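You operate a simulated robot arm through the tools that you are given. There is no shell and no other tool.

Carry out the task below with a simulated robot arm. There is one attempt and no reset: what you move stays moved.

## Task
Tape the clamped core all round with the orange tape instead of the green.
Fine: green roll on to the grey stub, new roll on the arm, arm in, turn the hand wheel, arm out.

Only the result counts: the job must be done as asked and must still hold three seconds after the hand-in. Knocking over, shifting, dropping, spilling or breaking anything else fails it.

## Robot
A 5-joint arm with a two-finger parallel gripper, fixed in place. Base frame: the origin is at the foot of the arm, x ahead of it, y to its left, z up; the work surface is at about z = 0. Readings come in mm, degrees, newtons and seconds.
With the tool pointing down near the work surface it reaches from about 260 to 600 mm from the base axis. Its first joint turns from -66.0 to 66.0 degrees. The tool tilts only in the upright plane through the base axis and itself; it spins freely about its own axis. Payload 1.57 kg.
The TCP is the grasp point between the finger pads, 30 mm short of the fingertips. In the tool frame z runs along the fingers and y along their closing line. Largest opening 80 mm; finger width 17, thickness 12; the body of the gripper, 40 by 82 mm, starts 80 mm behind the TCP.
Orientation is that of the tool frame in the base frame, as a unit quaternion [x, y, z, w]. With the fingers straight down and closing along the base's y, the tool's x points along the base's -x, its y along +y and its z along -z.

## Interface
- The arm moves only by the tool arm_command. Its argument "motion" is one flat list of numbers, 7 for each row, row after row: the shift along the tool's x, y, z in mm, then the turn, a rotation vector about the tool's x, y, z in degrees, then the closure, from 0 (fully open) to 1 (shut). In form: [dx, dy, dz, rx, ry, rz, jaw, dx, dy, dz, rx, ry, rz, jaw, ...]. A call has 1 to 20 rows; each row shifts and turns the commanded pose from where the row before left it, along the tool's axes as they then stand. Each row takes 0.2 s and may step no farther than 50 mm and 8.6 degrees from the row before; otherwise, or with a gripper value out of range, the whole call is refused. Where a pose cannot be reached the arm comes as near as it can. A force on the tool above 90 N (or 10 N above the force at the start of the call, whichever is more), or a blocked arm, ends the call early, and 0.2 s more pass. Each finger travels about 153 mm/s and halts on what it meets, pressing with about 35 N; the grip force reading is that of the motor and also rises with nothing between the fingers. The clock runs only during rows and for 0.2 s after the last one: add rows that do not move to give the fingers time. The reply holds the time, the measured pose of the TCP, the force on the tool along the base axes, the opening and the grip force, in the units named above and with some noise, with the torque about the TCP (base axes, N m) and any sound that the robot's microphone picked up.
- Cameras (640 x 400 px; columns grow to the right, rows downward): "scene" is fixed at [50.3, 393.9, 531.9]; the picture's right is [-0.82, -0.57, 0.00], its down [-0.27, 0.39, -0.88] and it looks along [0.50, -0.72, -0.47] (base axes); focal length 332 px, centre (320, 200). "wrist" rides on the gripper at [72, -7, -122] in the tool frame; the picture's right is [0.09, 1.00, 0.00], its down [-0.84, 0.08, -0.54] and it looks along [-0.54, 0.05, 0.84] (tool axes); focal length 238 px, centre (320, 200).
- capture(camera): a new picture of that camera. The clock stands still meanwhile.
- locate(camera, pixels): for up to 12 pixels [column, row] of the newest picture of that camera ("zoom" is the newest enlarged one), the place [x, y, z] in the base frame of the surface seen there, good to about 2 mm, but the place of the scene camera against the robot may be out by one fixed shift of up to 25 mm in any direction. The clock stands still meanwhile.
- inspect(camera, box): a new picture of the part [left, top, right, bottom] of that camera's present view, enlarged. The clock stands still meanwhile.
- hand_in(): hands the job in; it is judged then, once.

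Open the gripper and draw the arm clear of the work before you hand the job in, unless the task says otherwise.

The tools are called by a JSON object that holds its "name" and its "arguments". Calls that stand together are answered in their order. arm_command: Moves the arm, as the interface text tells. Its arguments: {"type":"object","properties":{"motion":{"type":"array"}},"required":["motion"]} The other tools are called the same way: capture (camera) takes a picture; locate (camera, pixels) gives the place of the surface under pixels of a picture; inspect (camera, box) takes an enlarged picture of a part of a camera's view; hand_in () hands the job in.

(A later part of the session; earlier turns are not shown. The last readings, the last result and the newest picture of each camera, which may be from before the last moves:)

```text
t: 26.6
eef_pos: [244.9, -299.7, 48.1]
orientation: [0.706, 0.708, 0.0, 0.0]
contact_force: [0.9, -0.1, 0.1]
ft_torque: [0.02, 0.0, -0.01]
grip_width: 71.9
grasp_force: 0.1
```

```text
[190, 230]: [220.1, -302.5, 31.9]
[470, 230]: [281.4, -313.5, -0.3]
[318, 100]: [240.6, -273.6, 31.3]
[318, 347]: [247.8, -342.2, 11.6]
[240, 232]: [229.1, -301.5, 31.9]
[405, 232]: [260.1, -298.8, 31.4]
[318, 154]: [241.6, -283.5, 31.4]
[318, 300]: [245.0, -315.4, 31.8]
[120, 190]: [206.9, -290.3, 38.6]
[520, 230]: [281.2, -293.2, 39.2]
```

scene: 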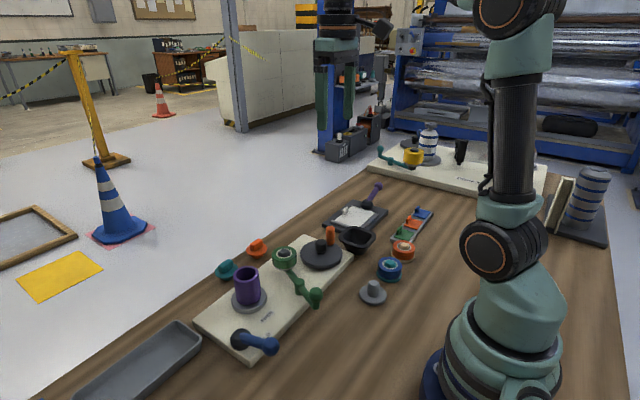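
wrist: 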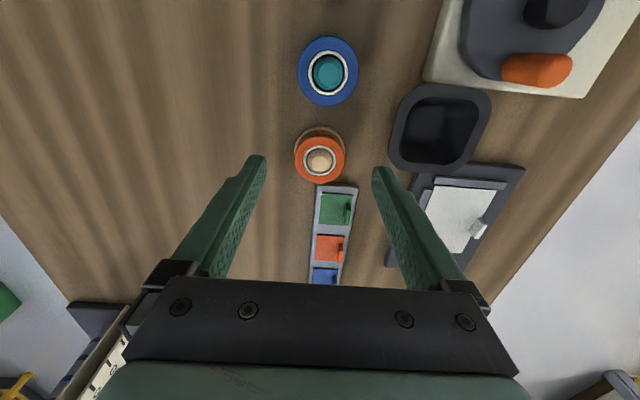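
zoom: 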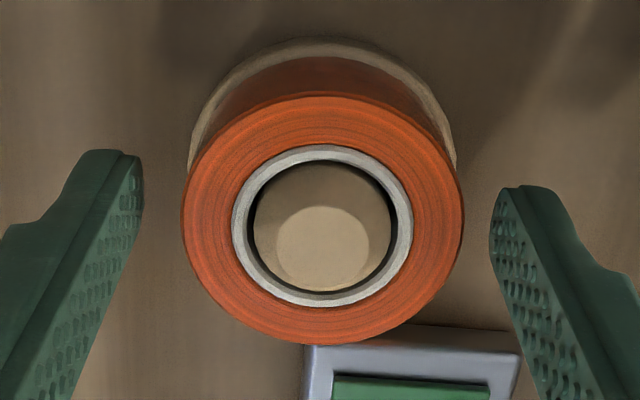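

Aligned. I lower 6 mm more (tips ~12 mm above the table, just over the tan disc) and close on the orange roll.

{"name": "arm_command", "arguments": {"motion": [0, 0, 3, 0, 0, 0, 0.1, 0, 0, 3, 0, 0, 0, 0.1, 0, 0, 0, 0, 0, 0, 0.25, 0, 0, 0, 0, 0, 0, 0.3, 0, 0, 0, 0, 0, 0, 0.6, 0, 0, 0, 0, 0, 0, 0.6, 0, 0, 0, 0, 0, 0, 0.6]}}

{"name": "inspect", "arguments": {"camera": "wrist", "box": [240, 110, 400, 230]}}

```text
t: 28.2
eef_pos: [244.4, -297.6, 42.2]
orientation: [0.708, 0.707, -0.001, -0.001]
contact_force: [0.8, 0.0, 0.6]
ft_torque: [-0.01, -0.04, 0.0]
grip_width: 54.6
grasp_force: 34.9
```

```text
3.33 times, centred on (320, 170) of wrist
```

zoom: 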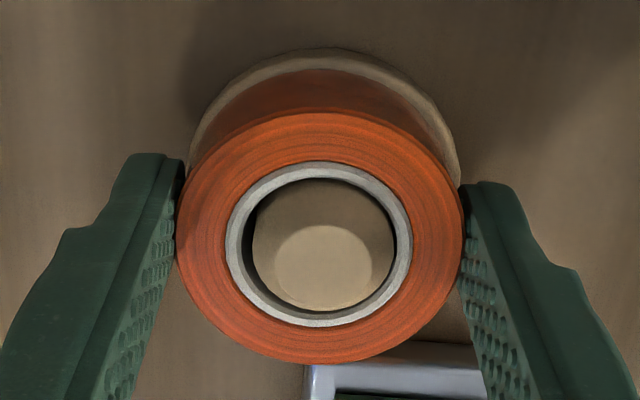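

Orange roll gripped (54.6 mm, 35 N). I lift it straight up to z≈150.

{"name": "arm_command", "arguments": {"motion": [0, 0, -6, 0, 0, 0, 0.6, 0, 0, -8, 0, 0, 0, 0.6, 0, 0, -10, 0, 0, 0, 0.6, 0, 0, -12, 0, 0, 0, 0.6, 0, 0, -30, 0, 0, 0, 0.6, 0, 0, -42, 0, 0, 0, 0.6, 0, 0, 0, 0, 0, 0, 0.6]}}

{"name": "capture", "arguments": {"camera": "scene"}}

{"name": "capture", "arguments": {"camera": "wrist"}}

```text
t: 29.8
eef_pos: [241.8, -296.6, 149.0]
orientation: [0.707, 0.707, 0.0, -0.001]
contact_force: [-0.2, 0.0, -0.6]
ft_torque: [0.01, 0.01, 0.04]
grip_width: 54.7
grasp_force: 34.9
```

```text
taken
```

scene: 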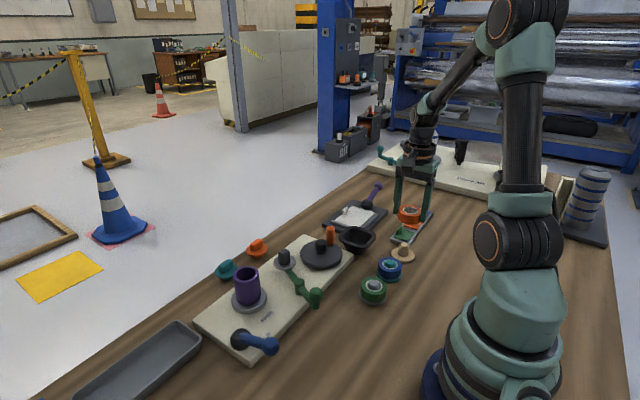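

```text
taken
```

wrist: 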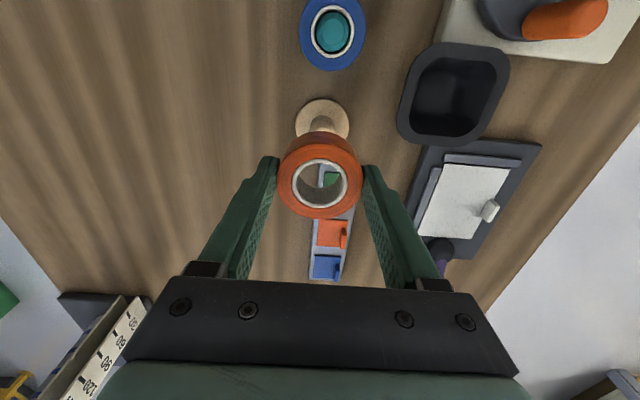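

Clean lift; tan stub stays. I raise a little, spin back -90°, then travel diagonally toward the arm spindle at z≈165.

{"name": "arm_command", "arguments": {"motion": [0, 0, -16, 0, 0, 0, 0.6, 0, 0, 0, 0, 0, -8.2, 0.6, 0, 0, 0, 0, 0, -8.2, 0.6, 0, 0, 0, 0, 0, -8.2, 0.6, 0, 0, 0, 0, 0, -8.2, 0.6, 0, 0, 0, 0, 0, -8.2, 0.6, 0, 0, 0, 0, 0, -8.2, 0.6, 0, 0, 0, 0, 0, -8.2, 0.6, 0, 0, 0, 0, 0, -8.2, 0.6, 0, 0, 0, 0, 0, -8.2, 0.6, 0, 0, 0, 0, 0, -8.2, 0.6, 0, 0, 0, 0, 0, -8.0, 0.6, 0, 0, 0, 0, 0, 0, 0.6]}}

{"name": "arm_command", "arguments": {"motion": [-28.5, 29.4, 0, 0, 0, 0, 0.6, -28.5, 29.4, 0, 0, 0, 0, 0.6, -28.5, 29.4, 0, 0, 0, 0, 0.6, -28.5, 29.4, 0, 0, 0, 0, 0.6, -28.5, 29.4, 0, 0, 0, 0, 0.6, -28.5, 29.4, 0, 0, 0, 0, 0.6, -28.5, 29.4, 0, 0, 0, 0, 0.6, -28.5, 29.4, 0, 0, 0, 0, 0.6, 0, 0, 0, 0, 0, 0, 0.6, 0, 0, 0, 0, 0, 0, 0.6]}}

{"name": "capture", "arguments": {"camera": "wrist"}}

```text
t: 32.6
eef_pos: [242.1, -298.2, 166.3]
orientation: [0.0, 1.0, 0.0, 0.0]
contact_force: [0.2, 0.0, -0.3]
ft_torque: [0.0, -0.03, -0.01]
grip_width: 54.4
grasp_force: 35.0
```

```text
t: 34.8
eef_pos: [469.1, -62.7, 165.2]
orientation: [-0.001, 1.0, 0.0, -0.001]
contact_force: [0.1, -0.3, -1.3]
ft_torque: [0.04, -0.03, 0.01]
grip_width: 54.6
grasp_force: 34.5
```

```text
taken
```

wrist: 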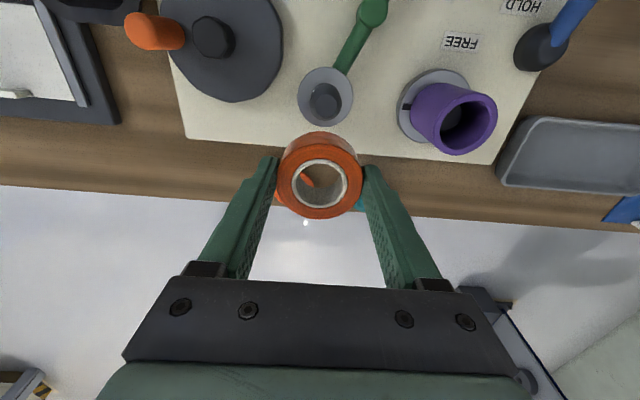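

The bare spindle is visible at (326,97). I zoom on spindle and held roll to measure both centres.

{"name": "inspect", "arguments": {"camera": "wrist", "box": [280, 50, 375, 140]}}

{"name": "locate", "arguments": {"camera": "zoom", "pixels": [[312, 222], [312, 200], [312, 240], [290, 222], [335, 222], [200, 205], [430, 205], [312, 80], [312, 325]]}}

{"name": "locate", "arguments": {"camera": "wrist", "pixels": [[283, 183], [358, 183], [320, 148], [320, 217], [294, 184], [346, 184], [320, 161], [320, 207]]}}

```text
4.44 times, centred on (328, 95) of wrist
```

zoom: 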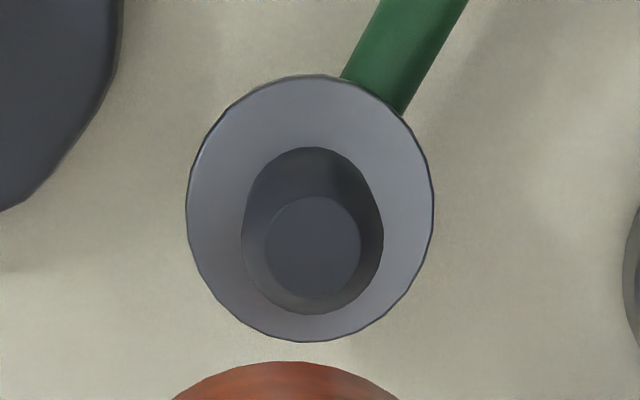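

```text
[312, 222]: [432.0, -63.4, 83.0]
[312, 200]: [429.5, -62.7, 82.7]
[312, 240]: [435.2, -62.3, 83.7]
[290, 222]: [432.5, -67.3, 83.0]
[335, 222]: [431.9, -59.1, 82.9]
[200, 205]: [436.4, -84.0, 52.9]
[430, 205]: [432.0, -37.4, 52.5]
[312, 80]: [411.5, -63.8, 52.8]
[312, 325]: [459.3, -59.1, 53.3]
```

```text
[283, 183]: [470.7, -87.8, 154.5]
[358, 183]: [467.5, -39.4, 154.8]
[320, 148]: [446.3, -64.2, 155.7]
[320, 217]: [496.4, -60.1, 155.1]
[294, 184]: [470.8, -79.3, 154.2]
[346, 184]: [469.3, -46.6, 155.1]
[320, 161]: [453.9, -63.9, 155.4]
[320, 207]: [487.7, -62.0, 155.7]
```

Spindle centre (436.2,-62.2), plate z≈52.8, top z 83; held roll centre (471.1,-62.8). I shift by (-34.9,+0.6) and lower to put the roll bottom ~10 mm above the spindle tip.

{"name": "arm_command", "arguments": {"motion": [34.9, 0.6, 0, 0, 0, 0, 0.6, 0, 0, 20, 0, 0, 0, 0.6, 0, 0, 18, 0, 0, 0, 0.6, 0, 0, 0, 0, 0, 0, 0.6, 0, 0, 0, 0, 0, 0, 0.6]}}

{"name": "arm_command", "arguments": {"motion": [0, 0, 0, 0, 0, 0, 0.6]}}

{"name": "inspect", "arguments": {"camera": "wrist", "box": [260, 120, 380, 230]}}

{"name": "locate", "arguments": {"camera": "zoom", "pixels": [[168, 222], [470, 222], [318, 92], [318, 355], [224, 222], [412, 222], [318, 148], [318, 316], [320, 180], [320, 200], [320, 220]]}}

```text
t: 36.0
eef_pos: [435.5, -63.6, 128.0]
orientation: [0.001, 1.0, 0.0, 0.0]
contact_force: [-0.1, 0.5, -0.7]
ft_torque: [0.01, 0.01, 0.01]
grip_width: 54.6
grasp_force: 35.1
```

```text
t: 36.4
eef_pos: [435.4, -64.3, 128.0]
orientation: [0.0, 1.0, 0.0, 0.0]
contact_force: [-0.2, -0.3, 0.0]
ft_torque: [0.02, -0.01, -0.03]
grip_width: 54.7
grasp_force: 35.0
```

```text
3.64 times, centred on (320, 175) of wrist
```

zoom: 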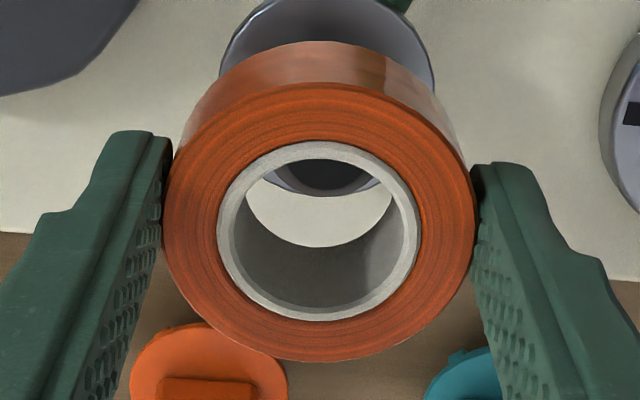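

```text
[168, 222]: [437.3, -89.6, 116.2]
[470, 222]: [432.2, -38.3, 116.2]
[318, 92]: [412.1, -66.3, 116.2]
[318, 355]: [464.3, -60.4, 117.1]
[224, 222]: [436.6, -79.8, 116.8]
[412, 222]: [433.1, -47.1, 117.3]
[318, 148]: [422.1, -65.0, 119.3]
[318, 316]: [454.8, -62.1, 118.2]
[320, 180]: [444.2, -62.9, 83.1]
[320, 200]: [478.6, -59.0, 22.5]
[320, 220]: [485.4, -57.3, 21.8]
```

Held roll is at (438.3,-63.6), so I correct by (-2.1,+1.4), lower 9 mm, and look again through the bore.

{"name": "arm_command", "arguments": {"motion": [2.1, 1.4, 0, 0, 0, 0, 0.6, 0, 0, 9, 0, 0, 0, 0.6, 0, 0, 0, 0, 0, 0, 0.6, 0, 0, 0, 0, 0, 0, 0.6]}}

{"name": "inspect", "arguments": {"camera": "wrist", "box": [260, 120, 380, 230]}}

{"name": "locate", "arguments": {"camera": "zoom", "pixels": [[168, 222], [470, 222], [318, 92], [318, 355], [224, 222], [412, 222], [318, 148], [318, 316], [320, 180], [320, 190], [275, 180], [365, 180]]}}

```text
t: 37.4
eef_pos: [434.6, -62.6, 117.7]
orientation: [0.0, 1.0, -0.001, 0.0]
contact_force: [-0.4, 0.6, 0.2]
ft_torque: [0.01, 0.0, 0.01]
grip_width: 54.8
grasp_force: 35.0
```

```text
3.64 times, centred on (320, 175) of wrist
```

zoom: 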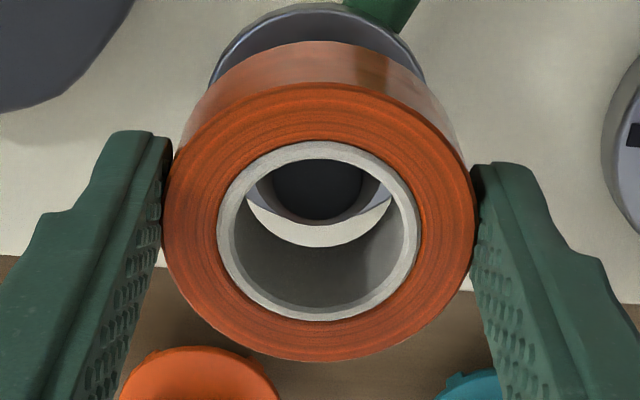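

```text
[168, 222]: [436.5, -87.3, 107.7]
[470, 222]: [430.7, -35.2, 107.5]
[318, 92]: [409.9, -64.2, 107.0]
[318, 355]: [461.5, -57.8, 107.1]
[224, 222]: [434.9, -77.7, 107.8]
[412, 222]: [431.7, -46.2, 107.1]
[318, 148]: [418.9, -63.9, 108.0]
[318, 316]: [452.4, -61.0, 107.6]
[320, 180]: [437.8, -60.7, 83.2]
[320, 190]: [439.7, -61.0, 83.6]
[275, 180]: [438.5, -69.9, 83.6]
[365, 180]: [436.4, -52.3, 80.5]
```

Roll (435.7,-61.7) over spindle (436.2,-62.2): aligned. I lower 14 mm onto the spindle and check force.

{"name": "arm_command", "arguments": {"motion": [0, 0, 5, 0, 0, 0, 0.6, 0, 0, 5, 0, 0, 0, 0.6, 0, 0, 4, 0, 0, 0, 0.6, 0, 0, 0, 0, 0, 0, 0.6]}}

{"name": "inspect", "arguments": {"camera": "wrist", "box": [260, 120, 380, 230]}}

{"name": "inspect", "arguments": {"camera": "scene", "box": [220, 210, 380, 310]}}

```text
t: 38.4
eef_pos: [434.1, -61.2, 104.3]
orientation: [-0.001, 1.0, 0.0, 0.0]
contact_force: [1.6, -0.7, 0.3]
ft_torque: [0.02, -0.03, -0.01]
grip_width: 54.6
grasp_force: 35.1
```

```text
3.64 times, centred on (320, 175) of wrist
```

zoom: 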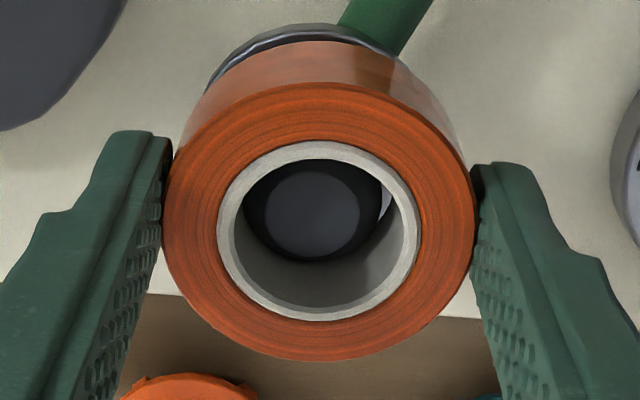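

```text
4.00 times, centred on (300, 260) of scene
```

zoom: 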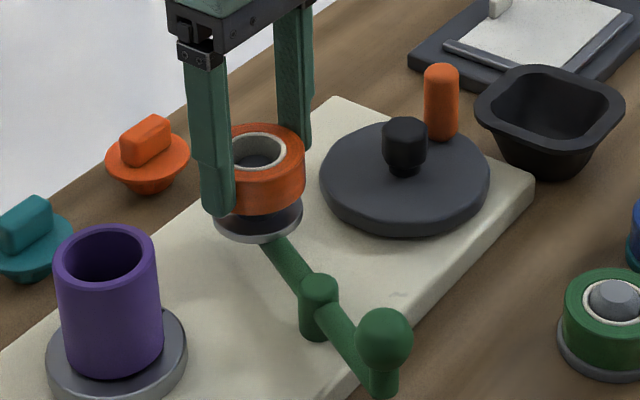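

The post sits slightly left in the bore (gap at right), so I nudge (+0.8,-1.2) mm and lower further in small steps.

{"name": "arm_command", "arguments": {"motion": [-0.8, -1.2, 0, 0, 0, 0, 0.6, 0, 0, 4, 0, 0, 0, 0.6, 0, 0, 4, 0, 0, 0, 0.6, 0, 0, 4, 0, 0, 0, 0.6, 0, 0, 0, 0, 0, 0, 0.6]}}

{"name": "inspect", "arguments": {"camera": "wrist", "box": [260, 120, 380, 230]}}

```text
t: 39.6
eef_pos: [433.6, -62.8, 92.5]
orientation: [0.0, 1.0, 0.0, 0.0]
contact_force: [0.8, 0.5, -0.4]
ft_torque: [0.05, 0.0, -0.02]
grip_width: 54.7
grasp_force: 34.9
```

```text
3.64 times, centred on (320, 175) of wrist
```

zoom: 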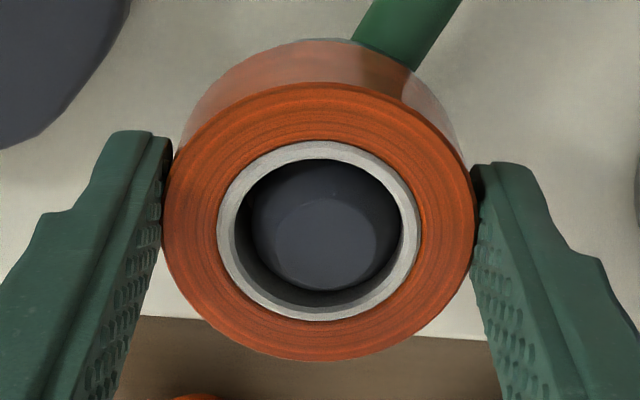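

Well centred. I lower the last ~5 mm with 1–2 mm steps.

{"name": "arm_command", "arguments": {"motion": [0, 0, 2, 0, 0, 0, 0.6, 0, 0, 2, 0, 0, 0, 0.6, 0, 0, 1, 0, 0, 0, 0.6, 0, 0, 0, 0, 0, 0, 0.6]}}

{"name": "inspect", "arguments": {"camera": "wrist", "box": [260, 120, 380, 230]}}

{"name": "locate", "arguments": {"camera": "zoom", "pixels": [[318, 92], [318, 355], [250, 120], [390, 120], [320, 240], [320, 250]]}}

{"name": "inspect", "arguments": {"camera": "scene", "box": [250, 230, 330, 290]}}

```text
t: 40.6
eef_pos: [434.0, -61.8, 86.4]
orientation: [0.0, 1.0, 0.0, -0.001]
contact_force: [0.4, -0.1, 1.1]
ft_torque: [-0.03, 0.0, -0.01]
grip_width: 54.8
grasp_force: 35.5
```

```text
3.64 times, centred on (320, 175) of wrist
```

zoom: 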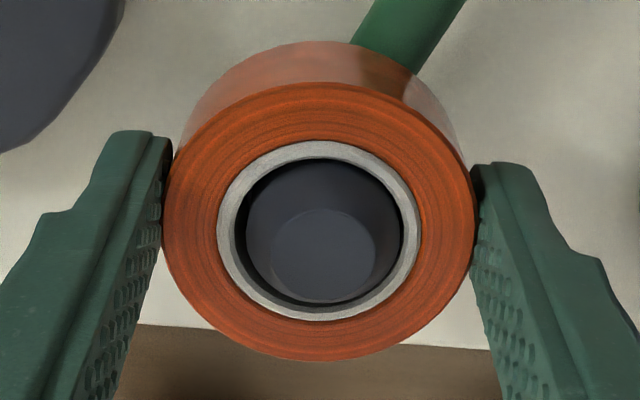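

```text
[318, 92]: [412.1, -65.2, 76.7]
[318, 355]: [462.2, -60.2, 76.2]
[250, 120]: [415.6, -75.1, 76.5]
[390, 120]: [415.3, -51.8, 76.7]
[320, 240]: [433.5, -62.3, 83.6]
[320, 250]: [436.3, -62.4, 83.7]
```

```text
6.67 times, centred on (290, 260) of scene
```

zoom: 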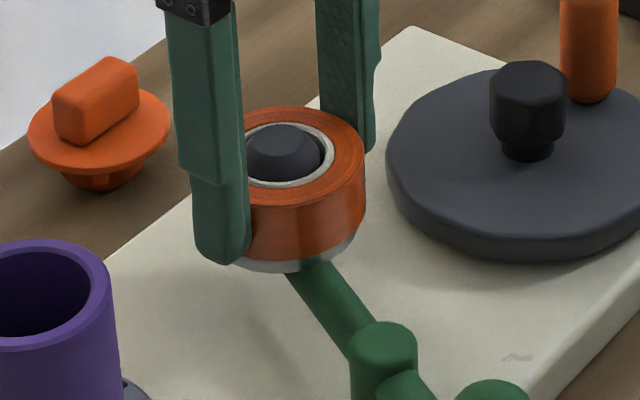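

Roll top at z≈76.5, same as the green one had been: seated. I open and rise straight up.

{"name": "arm_command", "arguments": {"motion": [0, 0, 0, 0, 0, 0, 0.3, 0, 0, 0, 0, 0, 0, 0.15, 0, 0, 0, 0, 0, 0, 0.15, 0, 0, 0, 0, 0, 0, 0.15, 0, 0, -10, 0, 0, 0, 0.15, 0, 0, -20, 0, 0, 0, 0.15, 0, 0, -40, 0, 0, 0, 0.15, 0, 0, -20, 0, 0, 0, 0.15, 0, 0, 0, 0, 0, 0, 0.15]}}

{"name": "capture", "arguments": {"camera": "wrist"}}

{"name": "inspect", "arguments": {"camera": "scene", "box": [220, 210, 380, 310]}}

```text
t: 42.6
eef_pos: [435.8, -61.0, 175.0]
orientation: [0.0, 1.0, 0.0, 0.0]
contact_force: [0.1, -0.3, -0.4]
ft_torque: [-0.02, 0.03, 0.01]
grip_width: 68.1
grasp_force: 0.2
```

```text
taken
```

wrist: 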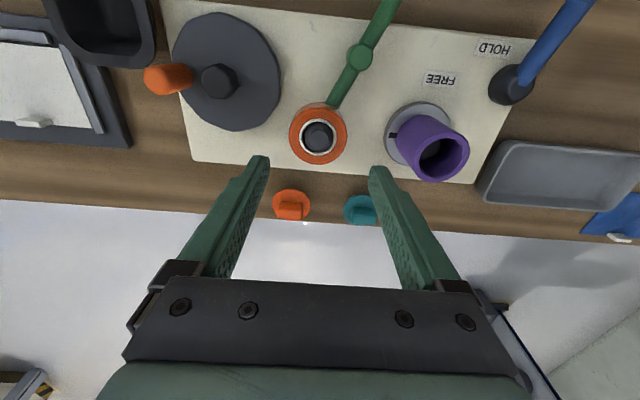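

```text
4.00 times, centred on (300, 260) of scene
```

zoom: 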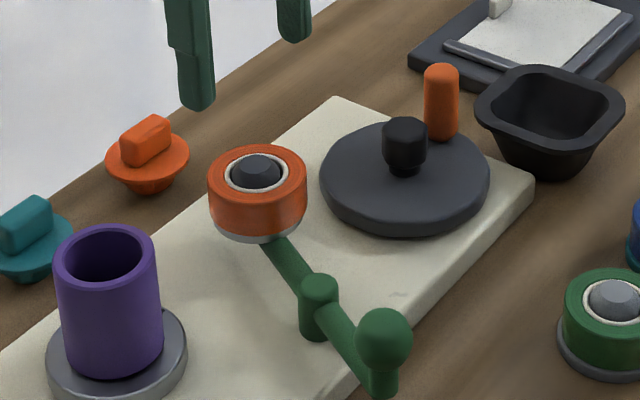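

Orange roll is on the arm. Next the arm handle: I move above/behind the green knob at about (304,0) to measure it, closing the jaw somewhat.

{"name": "arm_command", "arguments": {"motion": [32, 20.3, 0, 0, 0, 0, 0.3, 32, 20.3, 0, 0, 0, 0, 0.4, 32, 20.3, 0, 0, 0, 0, 0.4, 0, 0, 0, 0, 0, 0, 0.4, 0, 0, 0, 0, 0, 0, 0.4]}}

{"name": "capture", "arguments": {"camera": "wrist"}}

```text
t: 43.8
eef_pos: [340.0, -3.3, 175.4]
orientation: [-0.001, 1.0, 0.0, 0.0]
contact_force: [-0.6, 0.7, 0.0]
ft_torque: [0.02, -0.03, -0.01]
grip_width: 47.9
grasp_force: 0.0
```

```text
taken
```

wrist: 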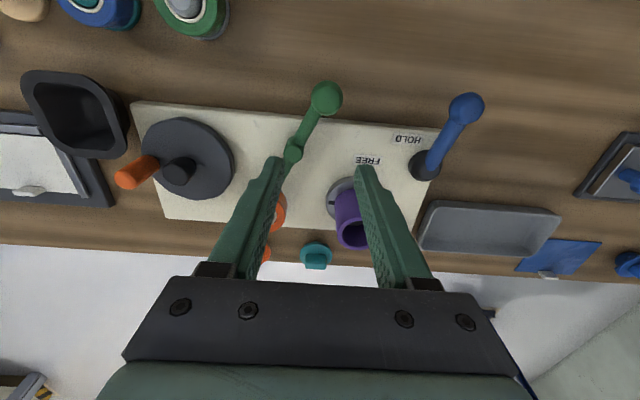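

{"name": "inspect", "arguments": {"camera": "wrist", "box": [280, 65, 370, 170]}}

{"name": "locate", "arguments": {"camera": "zoom", "pixels": [[325, 120], [265, 120], [385, 120], [325, 65], [325, 170], [300, 200], [270, 230], [225, 330], [215, 345]]}}

```text
3.81 times, centred on (325, 118) of wrist
```

zoom: 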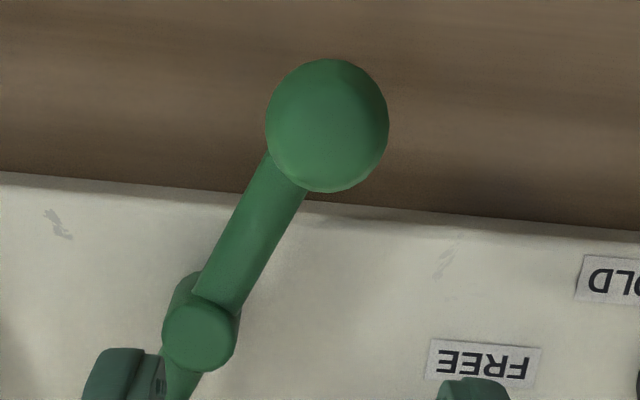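

```text
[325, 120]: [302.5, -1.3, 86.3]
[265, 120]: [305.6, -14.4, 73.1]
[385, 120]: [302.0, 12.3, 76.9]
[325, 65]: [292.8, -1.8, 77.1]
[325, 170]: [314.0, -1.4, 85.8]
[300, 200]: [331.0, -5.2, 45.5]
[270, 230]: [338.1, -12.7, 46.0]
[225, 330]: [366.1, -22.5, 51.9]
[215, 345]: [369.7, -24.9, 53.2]
```

Knob centre ≈ (304.5,-1), radius ~13, centre z≈73; pivot ≈ (368,-30.5), knob radius 70 mm. I go over the knob with jaws at 48 mm and descend to TCP z≈93.

{"name": "arm_command", "arguments": {"motion": [35.5, 2.3, 0, 0, 0, 0, 0.4, 0, 0, 30, 0, 0, 0, 0.4, 0, 0, 25, 0, 0, 0, 0.4, 0, 0, 0, 0, 0, 0, 0.4, 0, 0, 0, 0, 0, 0, 0.4]}}

{"name": "arm_command", "arguments": {"motion": [0, 0, 0, 0, 0, 0, 0.4]}}

{"name": "inspect", "arguments": {"camera": "wrist", "box": [240, 100, 400, 220]}}

```text
t: 45.0
eef_pos: [300.1, 0.8, 121.0]
orientation: [0.0, 1.0, 0.0, 0.0]
contact_force: [-0.7, -0.3, -0.6]
ft_torque: [-0.01, 0.0, 0.02]
grip_width: 48.2
grasp_force: 0.0
```

```text
t: 45.4
eef_pos: [301.9, 1.9, 120.6]
orientation: [0.0, 1.0, 0.001, 0.0]
contact_force: [0.2, 0.5, -0.6]
ft_torque: [0.03, 0.02, 0.0]
grip_width: 48.0
grasp_force: 0.0
```

```text
3.33 times, centred on (320, 160) of wrist
```

zoom: 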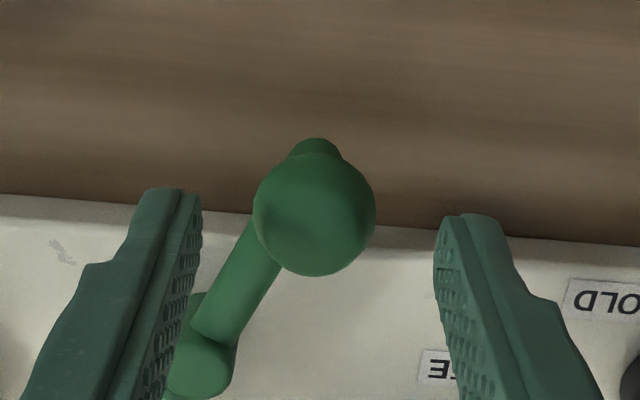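

TCP ≈ (301,1.5). I correct (+3.5,-2.5), descend 28 mm to z≈93 and look.

{"name": "arm_command", "arguments": {"motion": [-3.5, -2.5, 0, 0, 0, 0, 0.4, 0, 0, 15, 0, 0, 0, 0.4, 0, 0, 13, 0, 0, 0, 0.4, 0, 0, 0, 0, 0, 0, 0.4, 0, 0, 0, 0, 0, 0, 0.4]}}

{"name": "arm_command", "arguments": {"motion": [0, 0, 0, 0, 0, 0, 0.4]}}

{"name": "inspect", "arguments": {"camera": "wrist", "box": [240, 100, 400, 220]}}

{"name": "locate", "arguments": {"camera": "zoom", "pixels": [[320, 230], [320, 250], [320, 280], [260, 260], [390, 260]]}}

{"name": "inspect", "arguments": {"camera": "scene", "box": [230, 220, 370, 320]}}

```text
t: 46.6
eef_pos: [306.7, -1.8, 92.4]
orientation: [0.0, 1.0, 0.0, 0.0]
contact_force: [-0.8, 0.1, -0.3]
ft_torque: [0.0, 0.0, -0.03]
grip_width: 48.0
grasp_force: 0.0
```

```text
t: 47.0
eef_pos: [306.2, -1.7, 92.8]
orientation: [0.001, 1.0, -0.001, 0.0]
contact_force: [0.2, -0.4, 0.3]
ft_torque: [0.06, -0.01, -0.01]
grip_width: 48.2
grasp_force: 0.2
```

```text
3.33 times, centred on (320, 160) of wrist
```

zoom: 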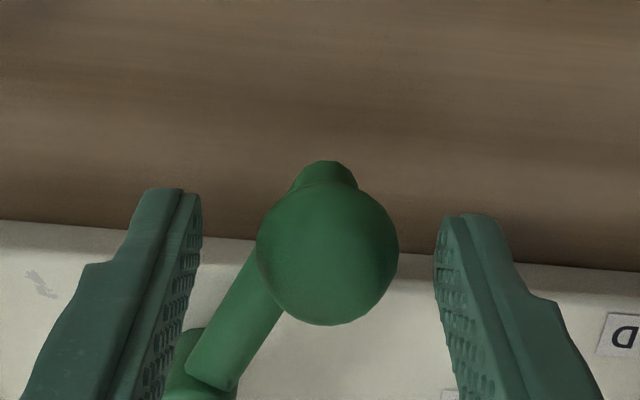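

```text
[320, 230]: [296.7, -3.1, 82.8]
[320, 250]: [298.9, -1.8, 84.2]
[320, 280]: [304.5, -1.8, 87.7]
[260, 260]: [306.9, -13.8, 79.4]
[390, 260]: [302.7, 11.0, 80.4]
```

```text
4.00 times, centred on (300, 270) of scene
```

zoom: 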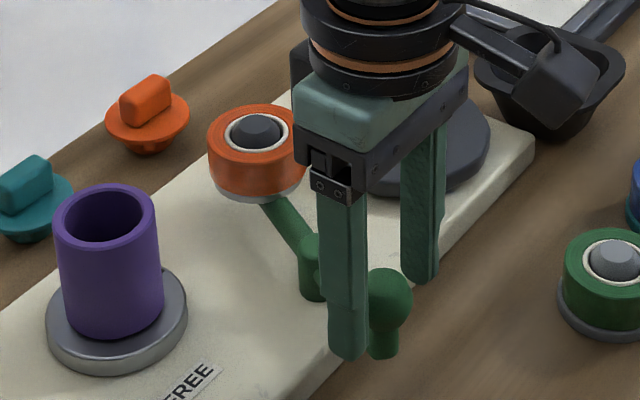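

Knob is centred between the fingers. I cage it at ~30 mm opening and swing along the arc in ~6 mm steps, first to about the mid-point.

{"name": "arm_command", "arguments": {"motion": [1.5, 0, 0, 0, 0, 0, 0.5, 0, 0, 0, 0, 0, 0, 0.62, 0, 0, 0, 0, 0, 0, 0.62, 2.3, -5.7, 0, 0, 0, 0, 0.62, 1.8, -5.7, 0, 0, 0, 0, 0.62, 1.3, -6, 0, 0, 0, 0, 0.62, 0.8, -6, 0, 0, 0, 0, 0.62, 0, 0, 0, 0, 0, 0, 0.62]}}

{"name": "inspect", "arguments": {"camera": "scene", "box": [230, 220, 370, 320]}}

{"name": "inspect", "arguments": {"camera": "wrist", "box": [240, 100, 400, 220]}}

```text
t: 48.8
eef_pos: [299.8, -25.8, 93.7]
orientation: [0.0, 1.0, 0.0, 0.0]
contact_force: [0.2, -0.2, 0.7]
ft_torque: [-0.01, 0.01, 0.01]
grip_width: 30.5
grasp_force: 0.1
```

```text
4.00 times, centred on (300, 270) of scene
```

zoom: 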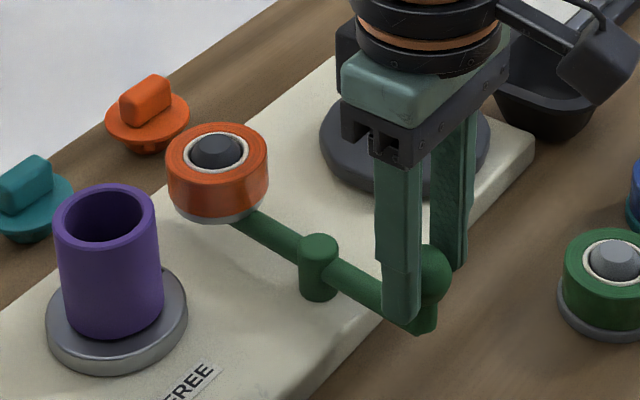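

```text
3.33 times, centred on (320, 160) of wrist
```

zoom: 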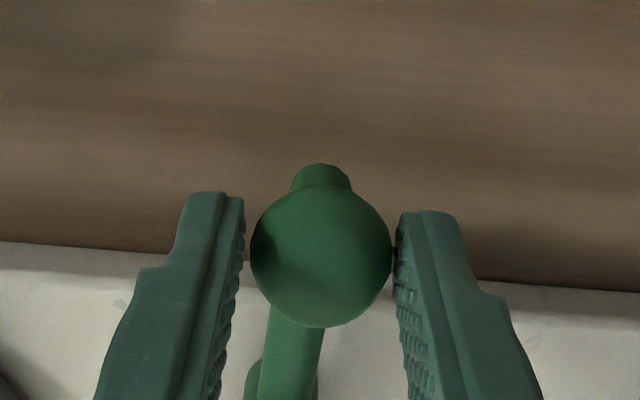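

The arm swings freely; the roll is moving toward the core. I continue along the arc by ~24 mm more and look.

{"name": "arm_command", "arguments": {"motion": [0.3, -6, 0, 0, 0, 0, 0.62, -0.3, -6, 0, 0, 0, 0, 0.62, -0.8, -6, 0, 0, 0, 0, 0.62, -1.3, -6, 0, 0, 0, 0, 0.62, 0, 0, 0, 0, 0, 0, 0.62]}}

{"name": "inspect", "arguments": {"camera": "scene", "box": [230, 220, 370, 320]}}

{"name": "inspect", "arguments": {"camera": "wrist", "box": [240, 100, 400, 220]}}

```text
t: 50.0
eef_pos: [300.5, -48.0, 92.7]
orientation: [0.0, 1.0, 0.0, 0.0]
contact_force: [-0.1, -0.5, 1.1]
ft_torque: [-0.02, -0.02, -0.01]
grip_width: 31.4
grasp_force: 0.4
```

```text
4.00 times, centred on (300, 270) of scene
```

zoom: 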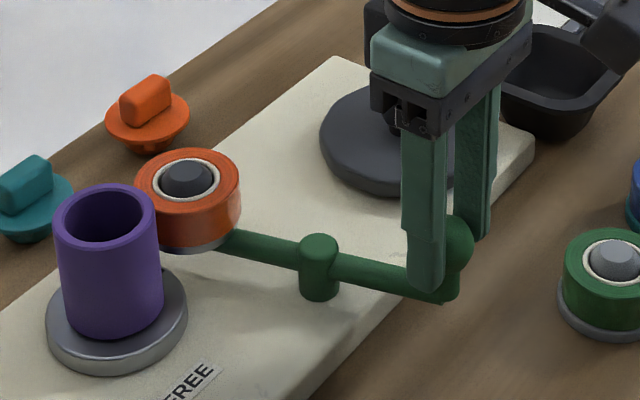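

```text
3.33 times, centred on (320, 160) of wrist
```

zoom: 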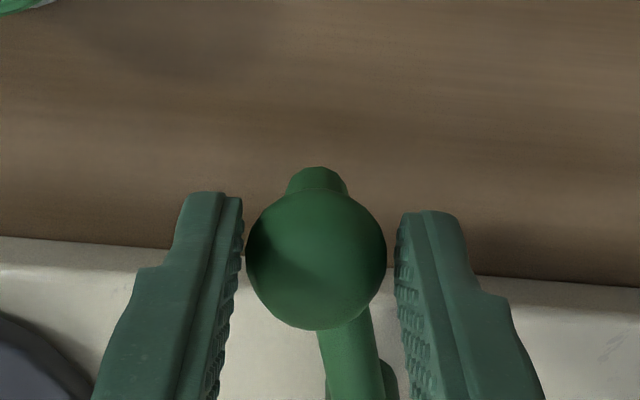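

Roll is now near the core. I continue in 2–3 mm steps and watch for contact force.

{"name": "arm_command", "arguments": {"motion": [-0.8, -3, 0, 0, 0, 0, 0.62, -0.9, -3, 0, 0, 0, 0, 0.62, -1, -2.5, 0, 0, 0, 0, 0.62, 0, 0, 0, 0, 0, 0, 0.62]}}

{"name": "inspect", "arguments": {"camera": "scene", "box": [230, 230, 320, 300]}}

{"name": "inspect", "arguments": {"camera": "wrist", "box": [240, 100, 400, 220]}}

```text
t: 51.0
eef_pos: [302.9, -58.7, 94.1]
orientation: [0.0, 1.0, 0.0, -0.001]
contact_force: [-4.0, 7.5, 1.7]
ft_torque: [0.19, 0.08, 0.07]
grip_width: 37.9
grasp_force: 4.5
```

```text
5.71 times, centred on (275, 265) of scene
```

zoom: 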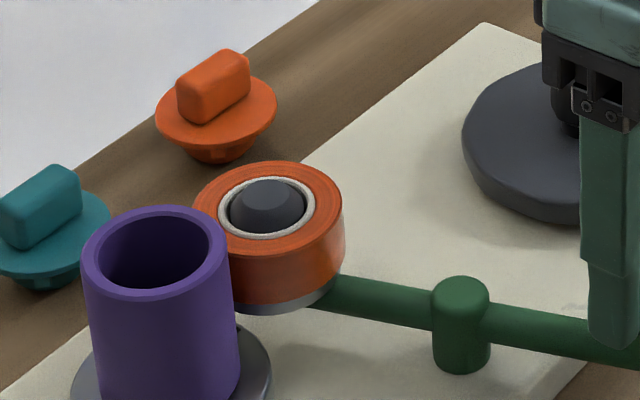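

```text
3.33 times, centred on (320, 160) of wrist
```

zoom: 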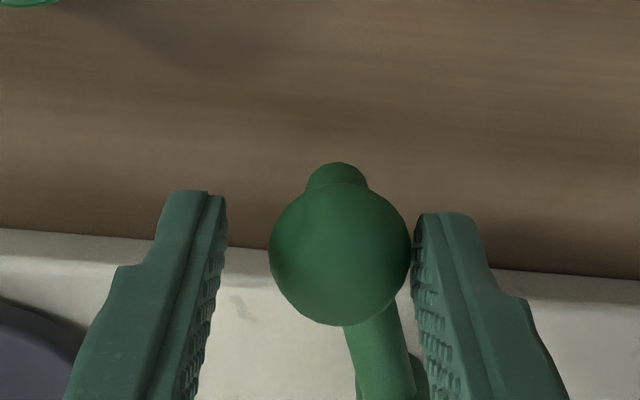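

There's a 7.5 N reaction: contact with either the core or a stop. I measure knob, roll and core positions to see whether roll touches the core.

{"name": "locate", "arguments": {"camera": "zoom", "pixels": [[340, 280], [275, 260], [407, 260], [340, 310]]}}

{"name": "inspect", "arguments": {"camera": "scene", "box": [230, 230, 320, 300]}}

{"name": "locate", "arguments": {"camera": "zoom", "pixels": [[267, 195], [200, 205], [336, 205], [267, 165], [267, 245], [85, 260], [222, 245], [153, 209], [153, 290], [460, 290], [230, 300], [250, 270]]}}

```text
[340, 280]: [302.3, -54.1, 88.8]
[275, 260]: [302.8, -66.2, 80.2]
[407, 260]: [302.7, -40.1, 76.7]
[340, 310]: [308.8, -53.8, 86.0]
```

```text
5.71 times, centred on (275, 265) of scene
```

zoom: 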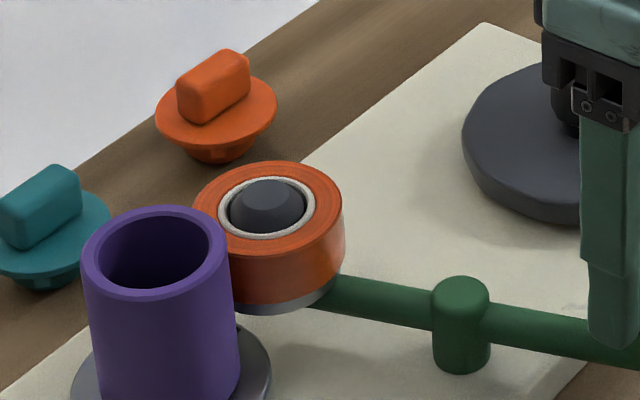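

```text
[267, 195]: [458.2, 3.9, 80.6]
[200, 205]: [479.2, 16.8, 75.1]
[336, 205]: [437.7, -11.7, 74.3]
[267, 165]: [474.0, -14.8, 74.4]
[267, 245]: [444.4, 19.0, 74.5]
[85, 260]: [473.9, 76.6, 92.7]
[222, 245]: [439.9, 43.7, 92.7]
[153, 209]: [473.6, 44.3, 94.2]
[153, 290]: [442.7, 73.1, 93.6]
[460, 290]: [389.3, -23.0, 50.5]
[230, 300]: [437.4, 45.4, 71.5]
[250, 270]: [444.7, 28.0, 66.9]
```

The roll centre is ~57 mm from the core centre while the radii sum to ~50, so there's maybe a 7 mm gap; the arm may be at its stop or still has friction. I push 3 mm more gently to see whether the knob moves.

{"name": "arm_command", "arguments": {"motion": [-0.6, -1.5, 0, 0, 0, 0, 0.62, -0.6, -1.5, 0, 0, 0, 0, 0.62, 0, 0, 0, 0, 0, 0, 0.62]}}

{"name": "inspect", "arguments": {"camera": "wrist", "box": [240, 100, 400, 220]}}

{"name": "locate", "arguments": {"camera": "zoom", "pixels": [[350, 280], [285, 260], [415, 260], [345, 310]]}}

{"name": "inspect", "arguments": {"camera": "scene", "box": [230, 230, 320, 300]}}

```text
t: 51.8
eef_pos: [305.8, -60.1, 94.0]
orientation: [0.0, 1.0, 0.0, -0.001]
contact_force: [-6.0, 14.2, -3.0]
ft_torque: [0.24, 0.16, 0.09]
grip_width: 43.3
grasp_force: 6.9
```

```text
3.33 times, centred on (320, 160) of wrist
```

zoom: 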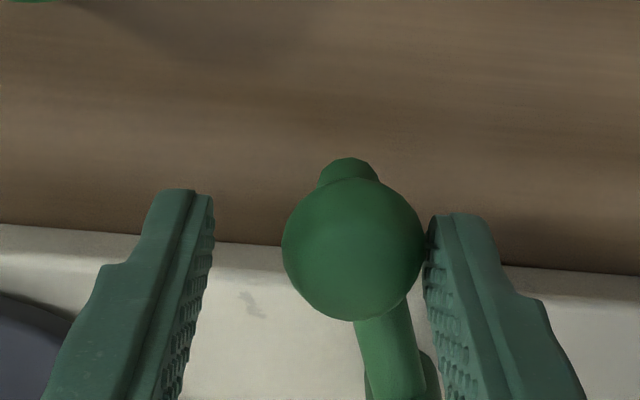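

```text
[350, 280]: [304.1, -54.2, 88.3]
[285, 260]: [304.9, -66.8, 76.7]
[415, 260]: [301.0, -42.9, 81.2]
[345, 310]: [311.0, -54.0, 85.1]
```

```text
5.71 times, centred on (275, 265) of scene
```

zoom: 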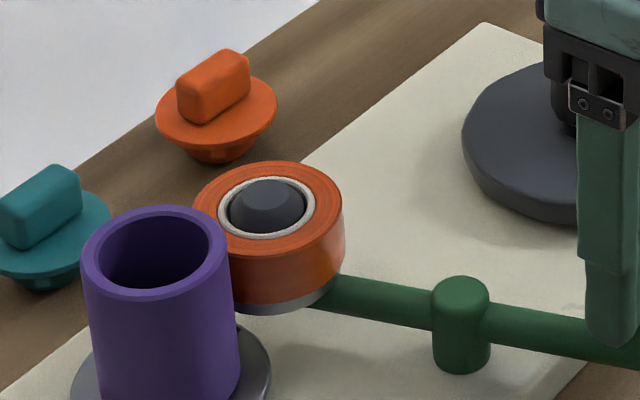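

The knob did not move at 14 N: the arm is at its hard inner stop. I back off the pressure, open the fingers and rise clear.

{"name": "arm_command", "arguments": {"motion": [1, 3, 0, 0, 0, 0, 0.6, 0.5, 3, 0, 0, 0, 0, 0.55, 0, 0, 0, 0, 0, 0, 0.4, 0, 0, 0, 0, 0, 0, 0.4, 0, 0, -15, 0, 0, 0, 0.4, 0, 0, -30, 0, 0, 0, 0.4, 0, 0, -35, 0, 0, 0, 0.4, 0, 0, 0, 0, 0, 0, 0.4]}}

{"name": "inspect", "arguments": {"camera": "scene", "box": [220, 210, 380, 310]}}

{"name": "capture", "arguments": {"camera": "wrist"}}

```text
t: 53.6
eef_pos: [304.3, -54.0, 175.3]
orientation: [-0.001, 1.0, 0.0, 0.0]
contact_force: [-0.6, -1.0, 0.7]
ft_torque: [-0.01, 0.02, -0.01]
grip_width: 47.9
grasp_force: 0.1
```

```text
4.00 times, centred on (300, 260) of scene
```

zoom: 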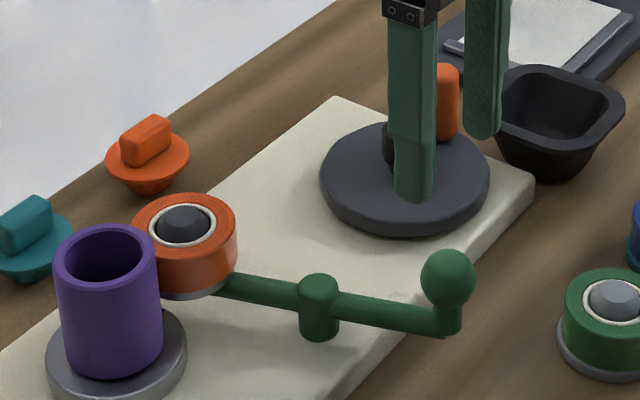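

```text
taken
```

wrist: 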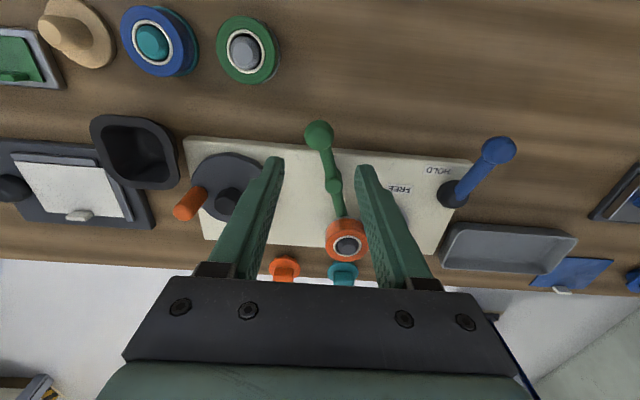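

The arm stays in. Now the hand wheel: I move to view its orange handle, passing high above the board.

{"name": "arm_command", "arguments": {"motion": [-30, -35, 0, 0, 0, 0, 0.4, -30, -35, 0, 0, 0, 0, 0.4, -30, -35, 0, 0, 0, 0, 0.4, -30, -35, 0, 0, 0, 0, 0.4, 0, 0, 0, 0, 0, 0, 0.4, 0, 0, 0, 0, 0, 0, 0.4]}}

{"name": "capture", "arguments": {"camera": "wrist"}}

```text
t: 55.0
eef_pos: [423.1, -195.6, 175.4]
orientation: [0.0, 1.0, 0.0, 0.001]
contact_force: [-0.5, -0.3, 0.2]
ft_torque: [0.03, -0.01, 0.0]
grip_width: 47.8
grasp_force: 0.1
```

```text
taken
```

wrist: 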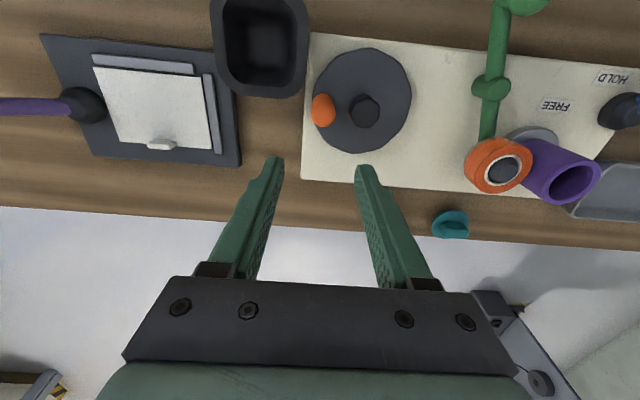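

{"name": "inspect", "arguments": {"camera": "wrist", "box": [295, 35, 425, 165]}}

{"name": "locate", "arguments": {"camera": "zoom", "pixels": [[213, 235], [213, 200], [185, 235], [240, 235], [213, 180], [213, 270], [340, 230], [310, 230], [372, 230], [190, 300], [480, 180], [330, 70]]}}

```text
3.08 times, centred on (360, 100) of wrist
```

zoom: 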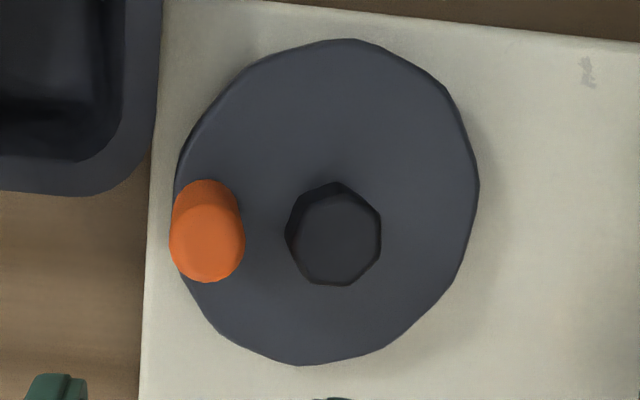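

```text
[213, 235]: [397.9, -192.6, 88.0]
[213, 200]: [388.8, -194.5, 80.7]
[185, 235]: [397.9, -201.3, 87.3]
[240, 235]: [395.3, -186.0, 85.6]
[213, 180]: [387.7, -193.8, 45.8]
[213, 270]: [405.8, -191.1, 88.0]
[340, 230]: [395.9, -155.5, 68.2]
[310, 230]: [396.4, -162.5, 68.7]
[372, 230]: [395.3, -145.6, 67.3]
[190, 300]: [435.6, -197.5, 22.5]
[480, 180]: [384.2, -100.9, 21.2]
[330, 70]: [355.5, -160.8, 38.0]
```

I measure points on the wheel's rim to fit its centre, plus more on the handle's top and hub.

{"name": "locate", "arguments": {"camera": "zoom", "pixels": [[180, 165], [474, 190], [345, 44], [302, 358], [440, 95], [440, 290], [235, 85], [215, 310], [335, 238], [176, 240], [240, 250], [209, 278]]}}

```text
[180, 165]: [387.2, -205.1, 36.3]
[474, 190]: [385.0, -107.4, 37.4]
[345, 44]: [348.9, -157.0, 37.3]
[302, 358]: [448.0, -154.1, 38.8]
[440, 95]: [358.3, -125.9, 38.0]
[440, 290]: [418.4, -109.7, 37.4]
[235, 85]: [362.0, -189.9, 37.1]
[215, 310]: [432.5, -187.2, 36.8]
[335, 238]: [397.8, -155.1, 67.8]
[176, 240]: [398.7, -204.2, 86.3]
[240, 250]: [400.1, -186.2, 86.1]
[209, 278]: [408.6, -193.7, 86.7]
```

Wheel centre ≈ (397.8,-155.6), handle ≈ (397.5,-194), radius ≈38.4, Ø≈20, top z 88. I spin the tool +90° so the fingers close along the tangent (x), then move over the handle at z≈130.

{"name": "arm_command", "arguments": {"motion": [0, 0, 0, 0, 0, 8.2, 0.4, 0, 0, 0, 0, 0, 8.2, 0.4, 0, 0, 0, 0, 0, 8.2, 0.4, 0, 0, 0, 0, 0, 8.2, 0.4, 0, 0, 0, 0, 0, 8.2, 0.4, 0, 0, 0, 0, 0, 8.2, 0.4, 0, 0, 0, 0, 0, 8.2, 0.4, 0, 0, 0, 0, 0, 8.2, 0.4, 0, 0, 0, 0, 0, 8.2, 0.4, 0, 0, 0, 0, 0, 8.2, 0.4, 0, 0, 0, 0, 0, 8.0, 0.4, 1.6, -25.6, 0, 0, 0, 0, 0.4, 0, 0, 40, 0, 0, 0, 0.4, 0, 0, 0, 0, 0, 0, 0.4, 0, 0, 0, 0, 0, 0, 0.4]}}

{"name": "arm_command", "arguments": {"motion": [0, 0, 0, 0, 0, 0, 0.4]}}

{"name": "capture", "arguments": {"camera": "wrist"}}

```text
t: 58.2
eef_pos: [398.2, -192.1, 133.2]
orientation: [0.707, 0.707, 0.001, 0.0]
contact_force: [-1.4, 0.9, 0.3]
ft_torque: [0.0, -0.03, -0.02]
grip_width: 48.1
grasp_force: 0.1
```

```text
t: 58.6
eef_pos: [399.7, -194.0, 133.8]
orientation: [0.707, 0.707, 0.002, 0.001]
contact_force: [-0.3, 0.4, -0.6]
ft_torque: [-0.01, 0.0, 0.02]
grip_width: 48.2
grasp_force: 0.1
```

```text
taken
```

wrist: 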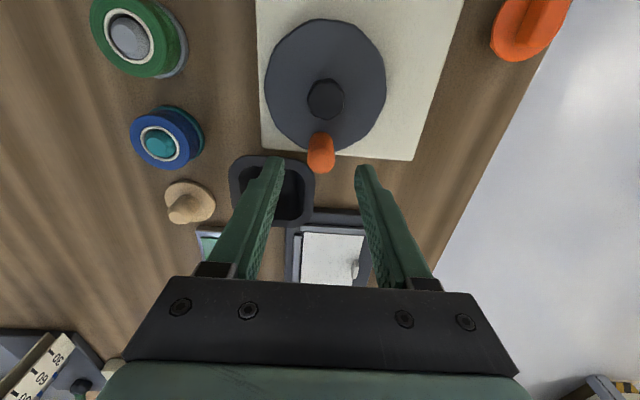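

The handle is at (320,155) between the fingers. I zoom to re-measure handle and hub from this side.

{"name": "inspect", "arguments": {"camera": "wrist", "box": [255, 70, 385, 190]}}

{"name": "locate", "arguments": {"camera": "zoom", "pixels": [[320, 290], [320, 320], [285, 300], [355, 300], [320, 240], [340, 100], [340, 75], [310, 100], [372, 100], [285, 260], [350, 260]]}}

```text
3.33 times, centred on (320, 130) of wrist
```

zoom: 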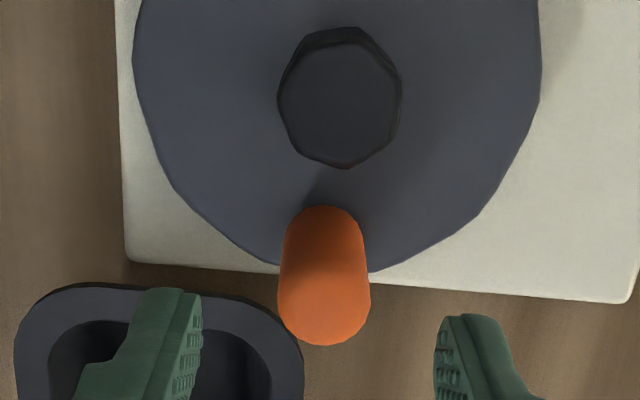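

```text
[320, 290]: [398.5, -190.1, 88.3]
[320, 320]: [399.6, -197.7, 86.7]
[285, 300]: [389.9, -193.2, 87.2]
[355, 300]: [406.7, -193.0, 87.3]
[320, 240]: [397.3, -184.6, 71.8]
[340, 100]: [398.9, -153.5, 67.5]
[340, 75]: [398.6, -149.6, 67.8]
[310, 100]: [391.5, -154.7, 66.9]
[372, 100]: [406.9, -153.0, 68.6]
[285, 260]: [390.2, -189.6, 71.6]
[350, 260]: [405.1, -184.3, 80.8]
```

Handle ≈ (398.5,-194), hub ≈ (398.4,-154.8): radius ≈39. I descend to z≈94 around the handle.

{"name": "arm_command", "arguments": {"motion": [-0.8, -0.5, 15, 0, 0, 0, 0.4, 0, 0, 15, 0, 0, 0, 0.4, 0, 0, 10, 0, 0, 0, 0.4, 0, 0, 0, 0, 0, 0, 0.4, 0, 0, 0, 0, 0, 0, 0.4]}}

{"name": "arm_command", "arguments": {"motion": [0, 0, 0, 0, 0, 0, 0.4]}}

{"name": "inspect", "arguments": {"camera": "wrist", "box": [240, 90, 400, 220]}}

{"name": "inspect", "arguments": {"camera": "scene", "box": [220, 190, 380, 310]}}

```text
t: 59.8
eef_pos: [398.5, -192.9, 93.2]
orientation: [0.707, 0.707, 0.0, 0.0]
contact_force: [-0.2, 0.1, 0.5]
ft_torque: [0.04, 0.0, 0.0]
grip_width: 48.0
grasp_force: 0.0
```

```text
t: 60.2
eef_pos: [397.9, -193.2, 93.0]
orientation: [0.707, 0.707, 0.0, 0.0]
contact_force: [0.3, 0.2, 0.1]
ft_torque: [-0.01, 0.0, 0.0]
grip_width: 47.9
grasp_force: 0.3
```

```text
3.08 times, centred on (320, 155) of wrist
```

zoom: 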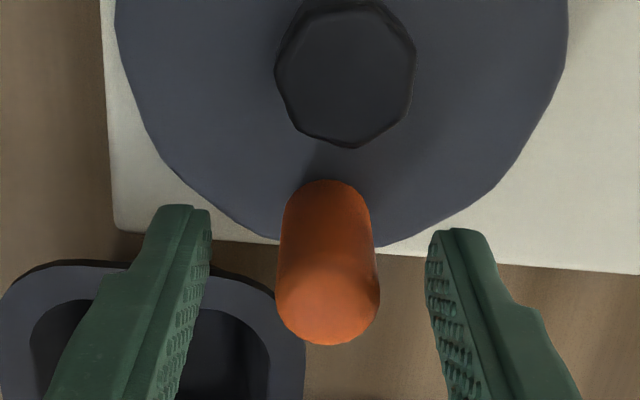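

```text
3.33 times, centred on (300, 250) of scene
```

zoom: 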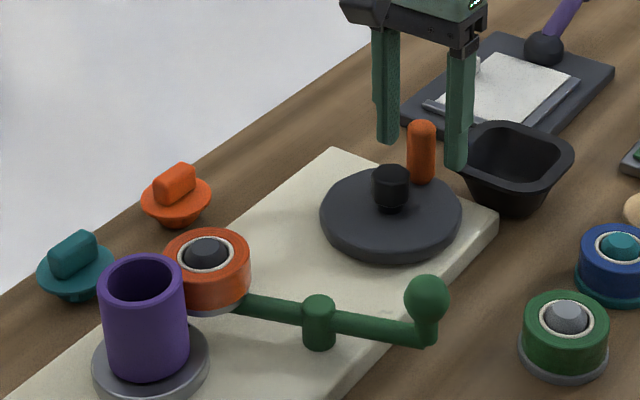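

Before turning, I check the black container's rim height and position near the finger's path.

{"name": "inspect", "arguments": {"camera": "wrist", "box": [220, 80, 380, 210]}}

{"name": "locate", "arguments": {"camera": "zoom", "pixels": [[340, 330], [330, 370], [150, 300], [100, 300], [300, 310], [365, 390], [390, 320], [400, 100]]}}

```text
3.08 times, centred on (300, 145) of wrist
```

zoom: 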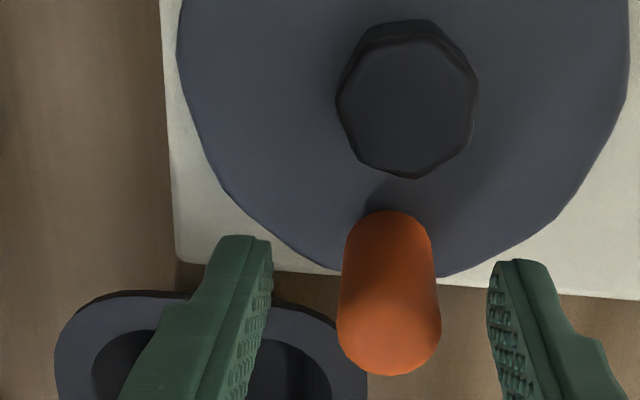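

```text
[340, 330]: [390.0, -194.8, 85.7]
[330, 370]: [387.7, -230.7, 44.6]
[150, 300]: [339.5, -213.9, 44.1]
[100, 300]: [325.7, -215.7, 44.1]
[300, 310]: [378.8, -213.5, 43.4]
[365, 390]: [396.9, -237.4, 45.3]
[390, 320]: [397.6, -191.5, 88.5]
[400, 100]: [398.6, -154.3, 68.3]
```

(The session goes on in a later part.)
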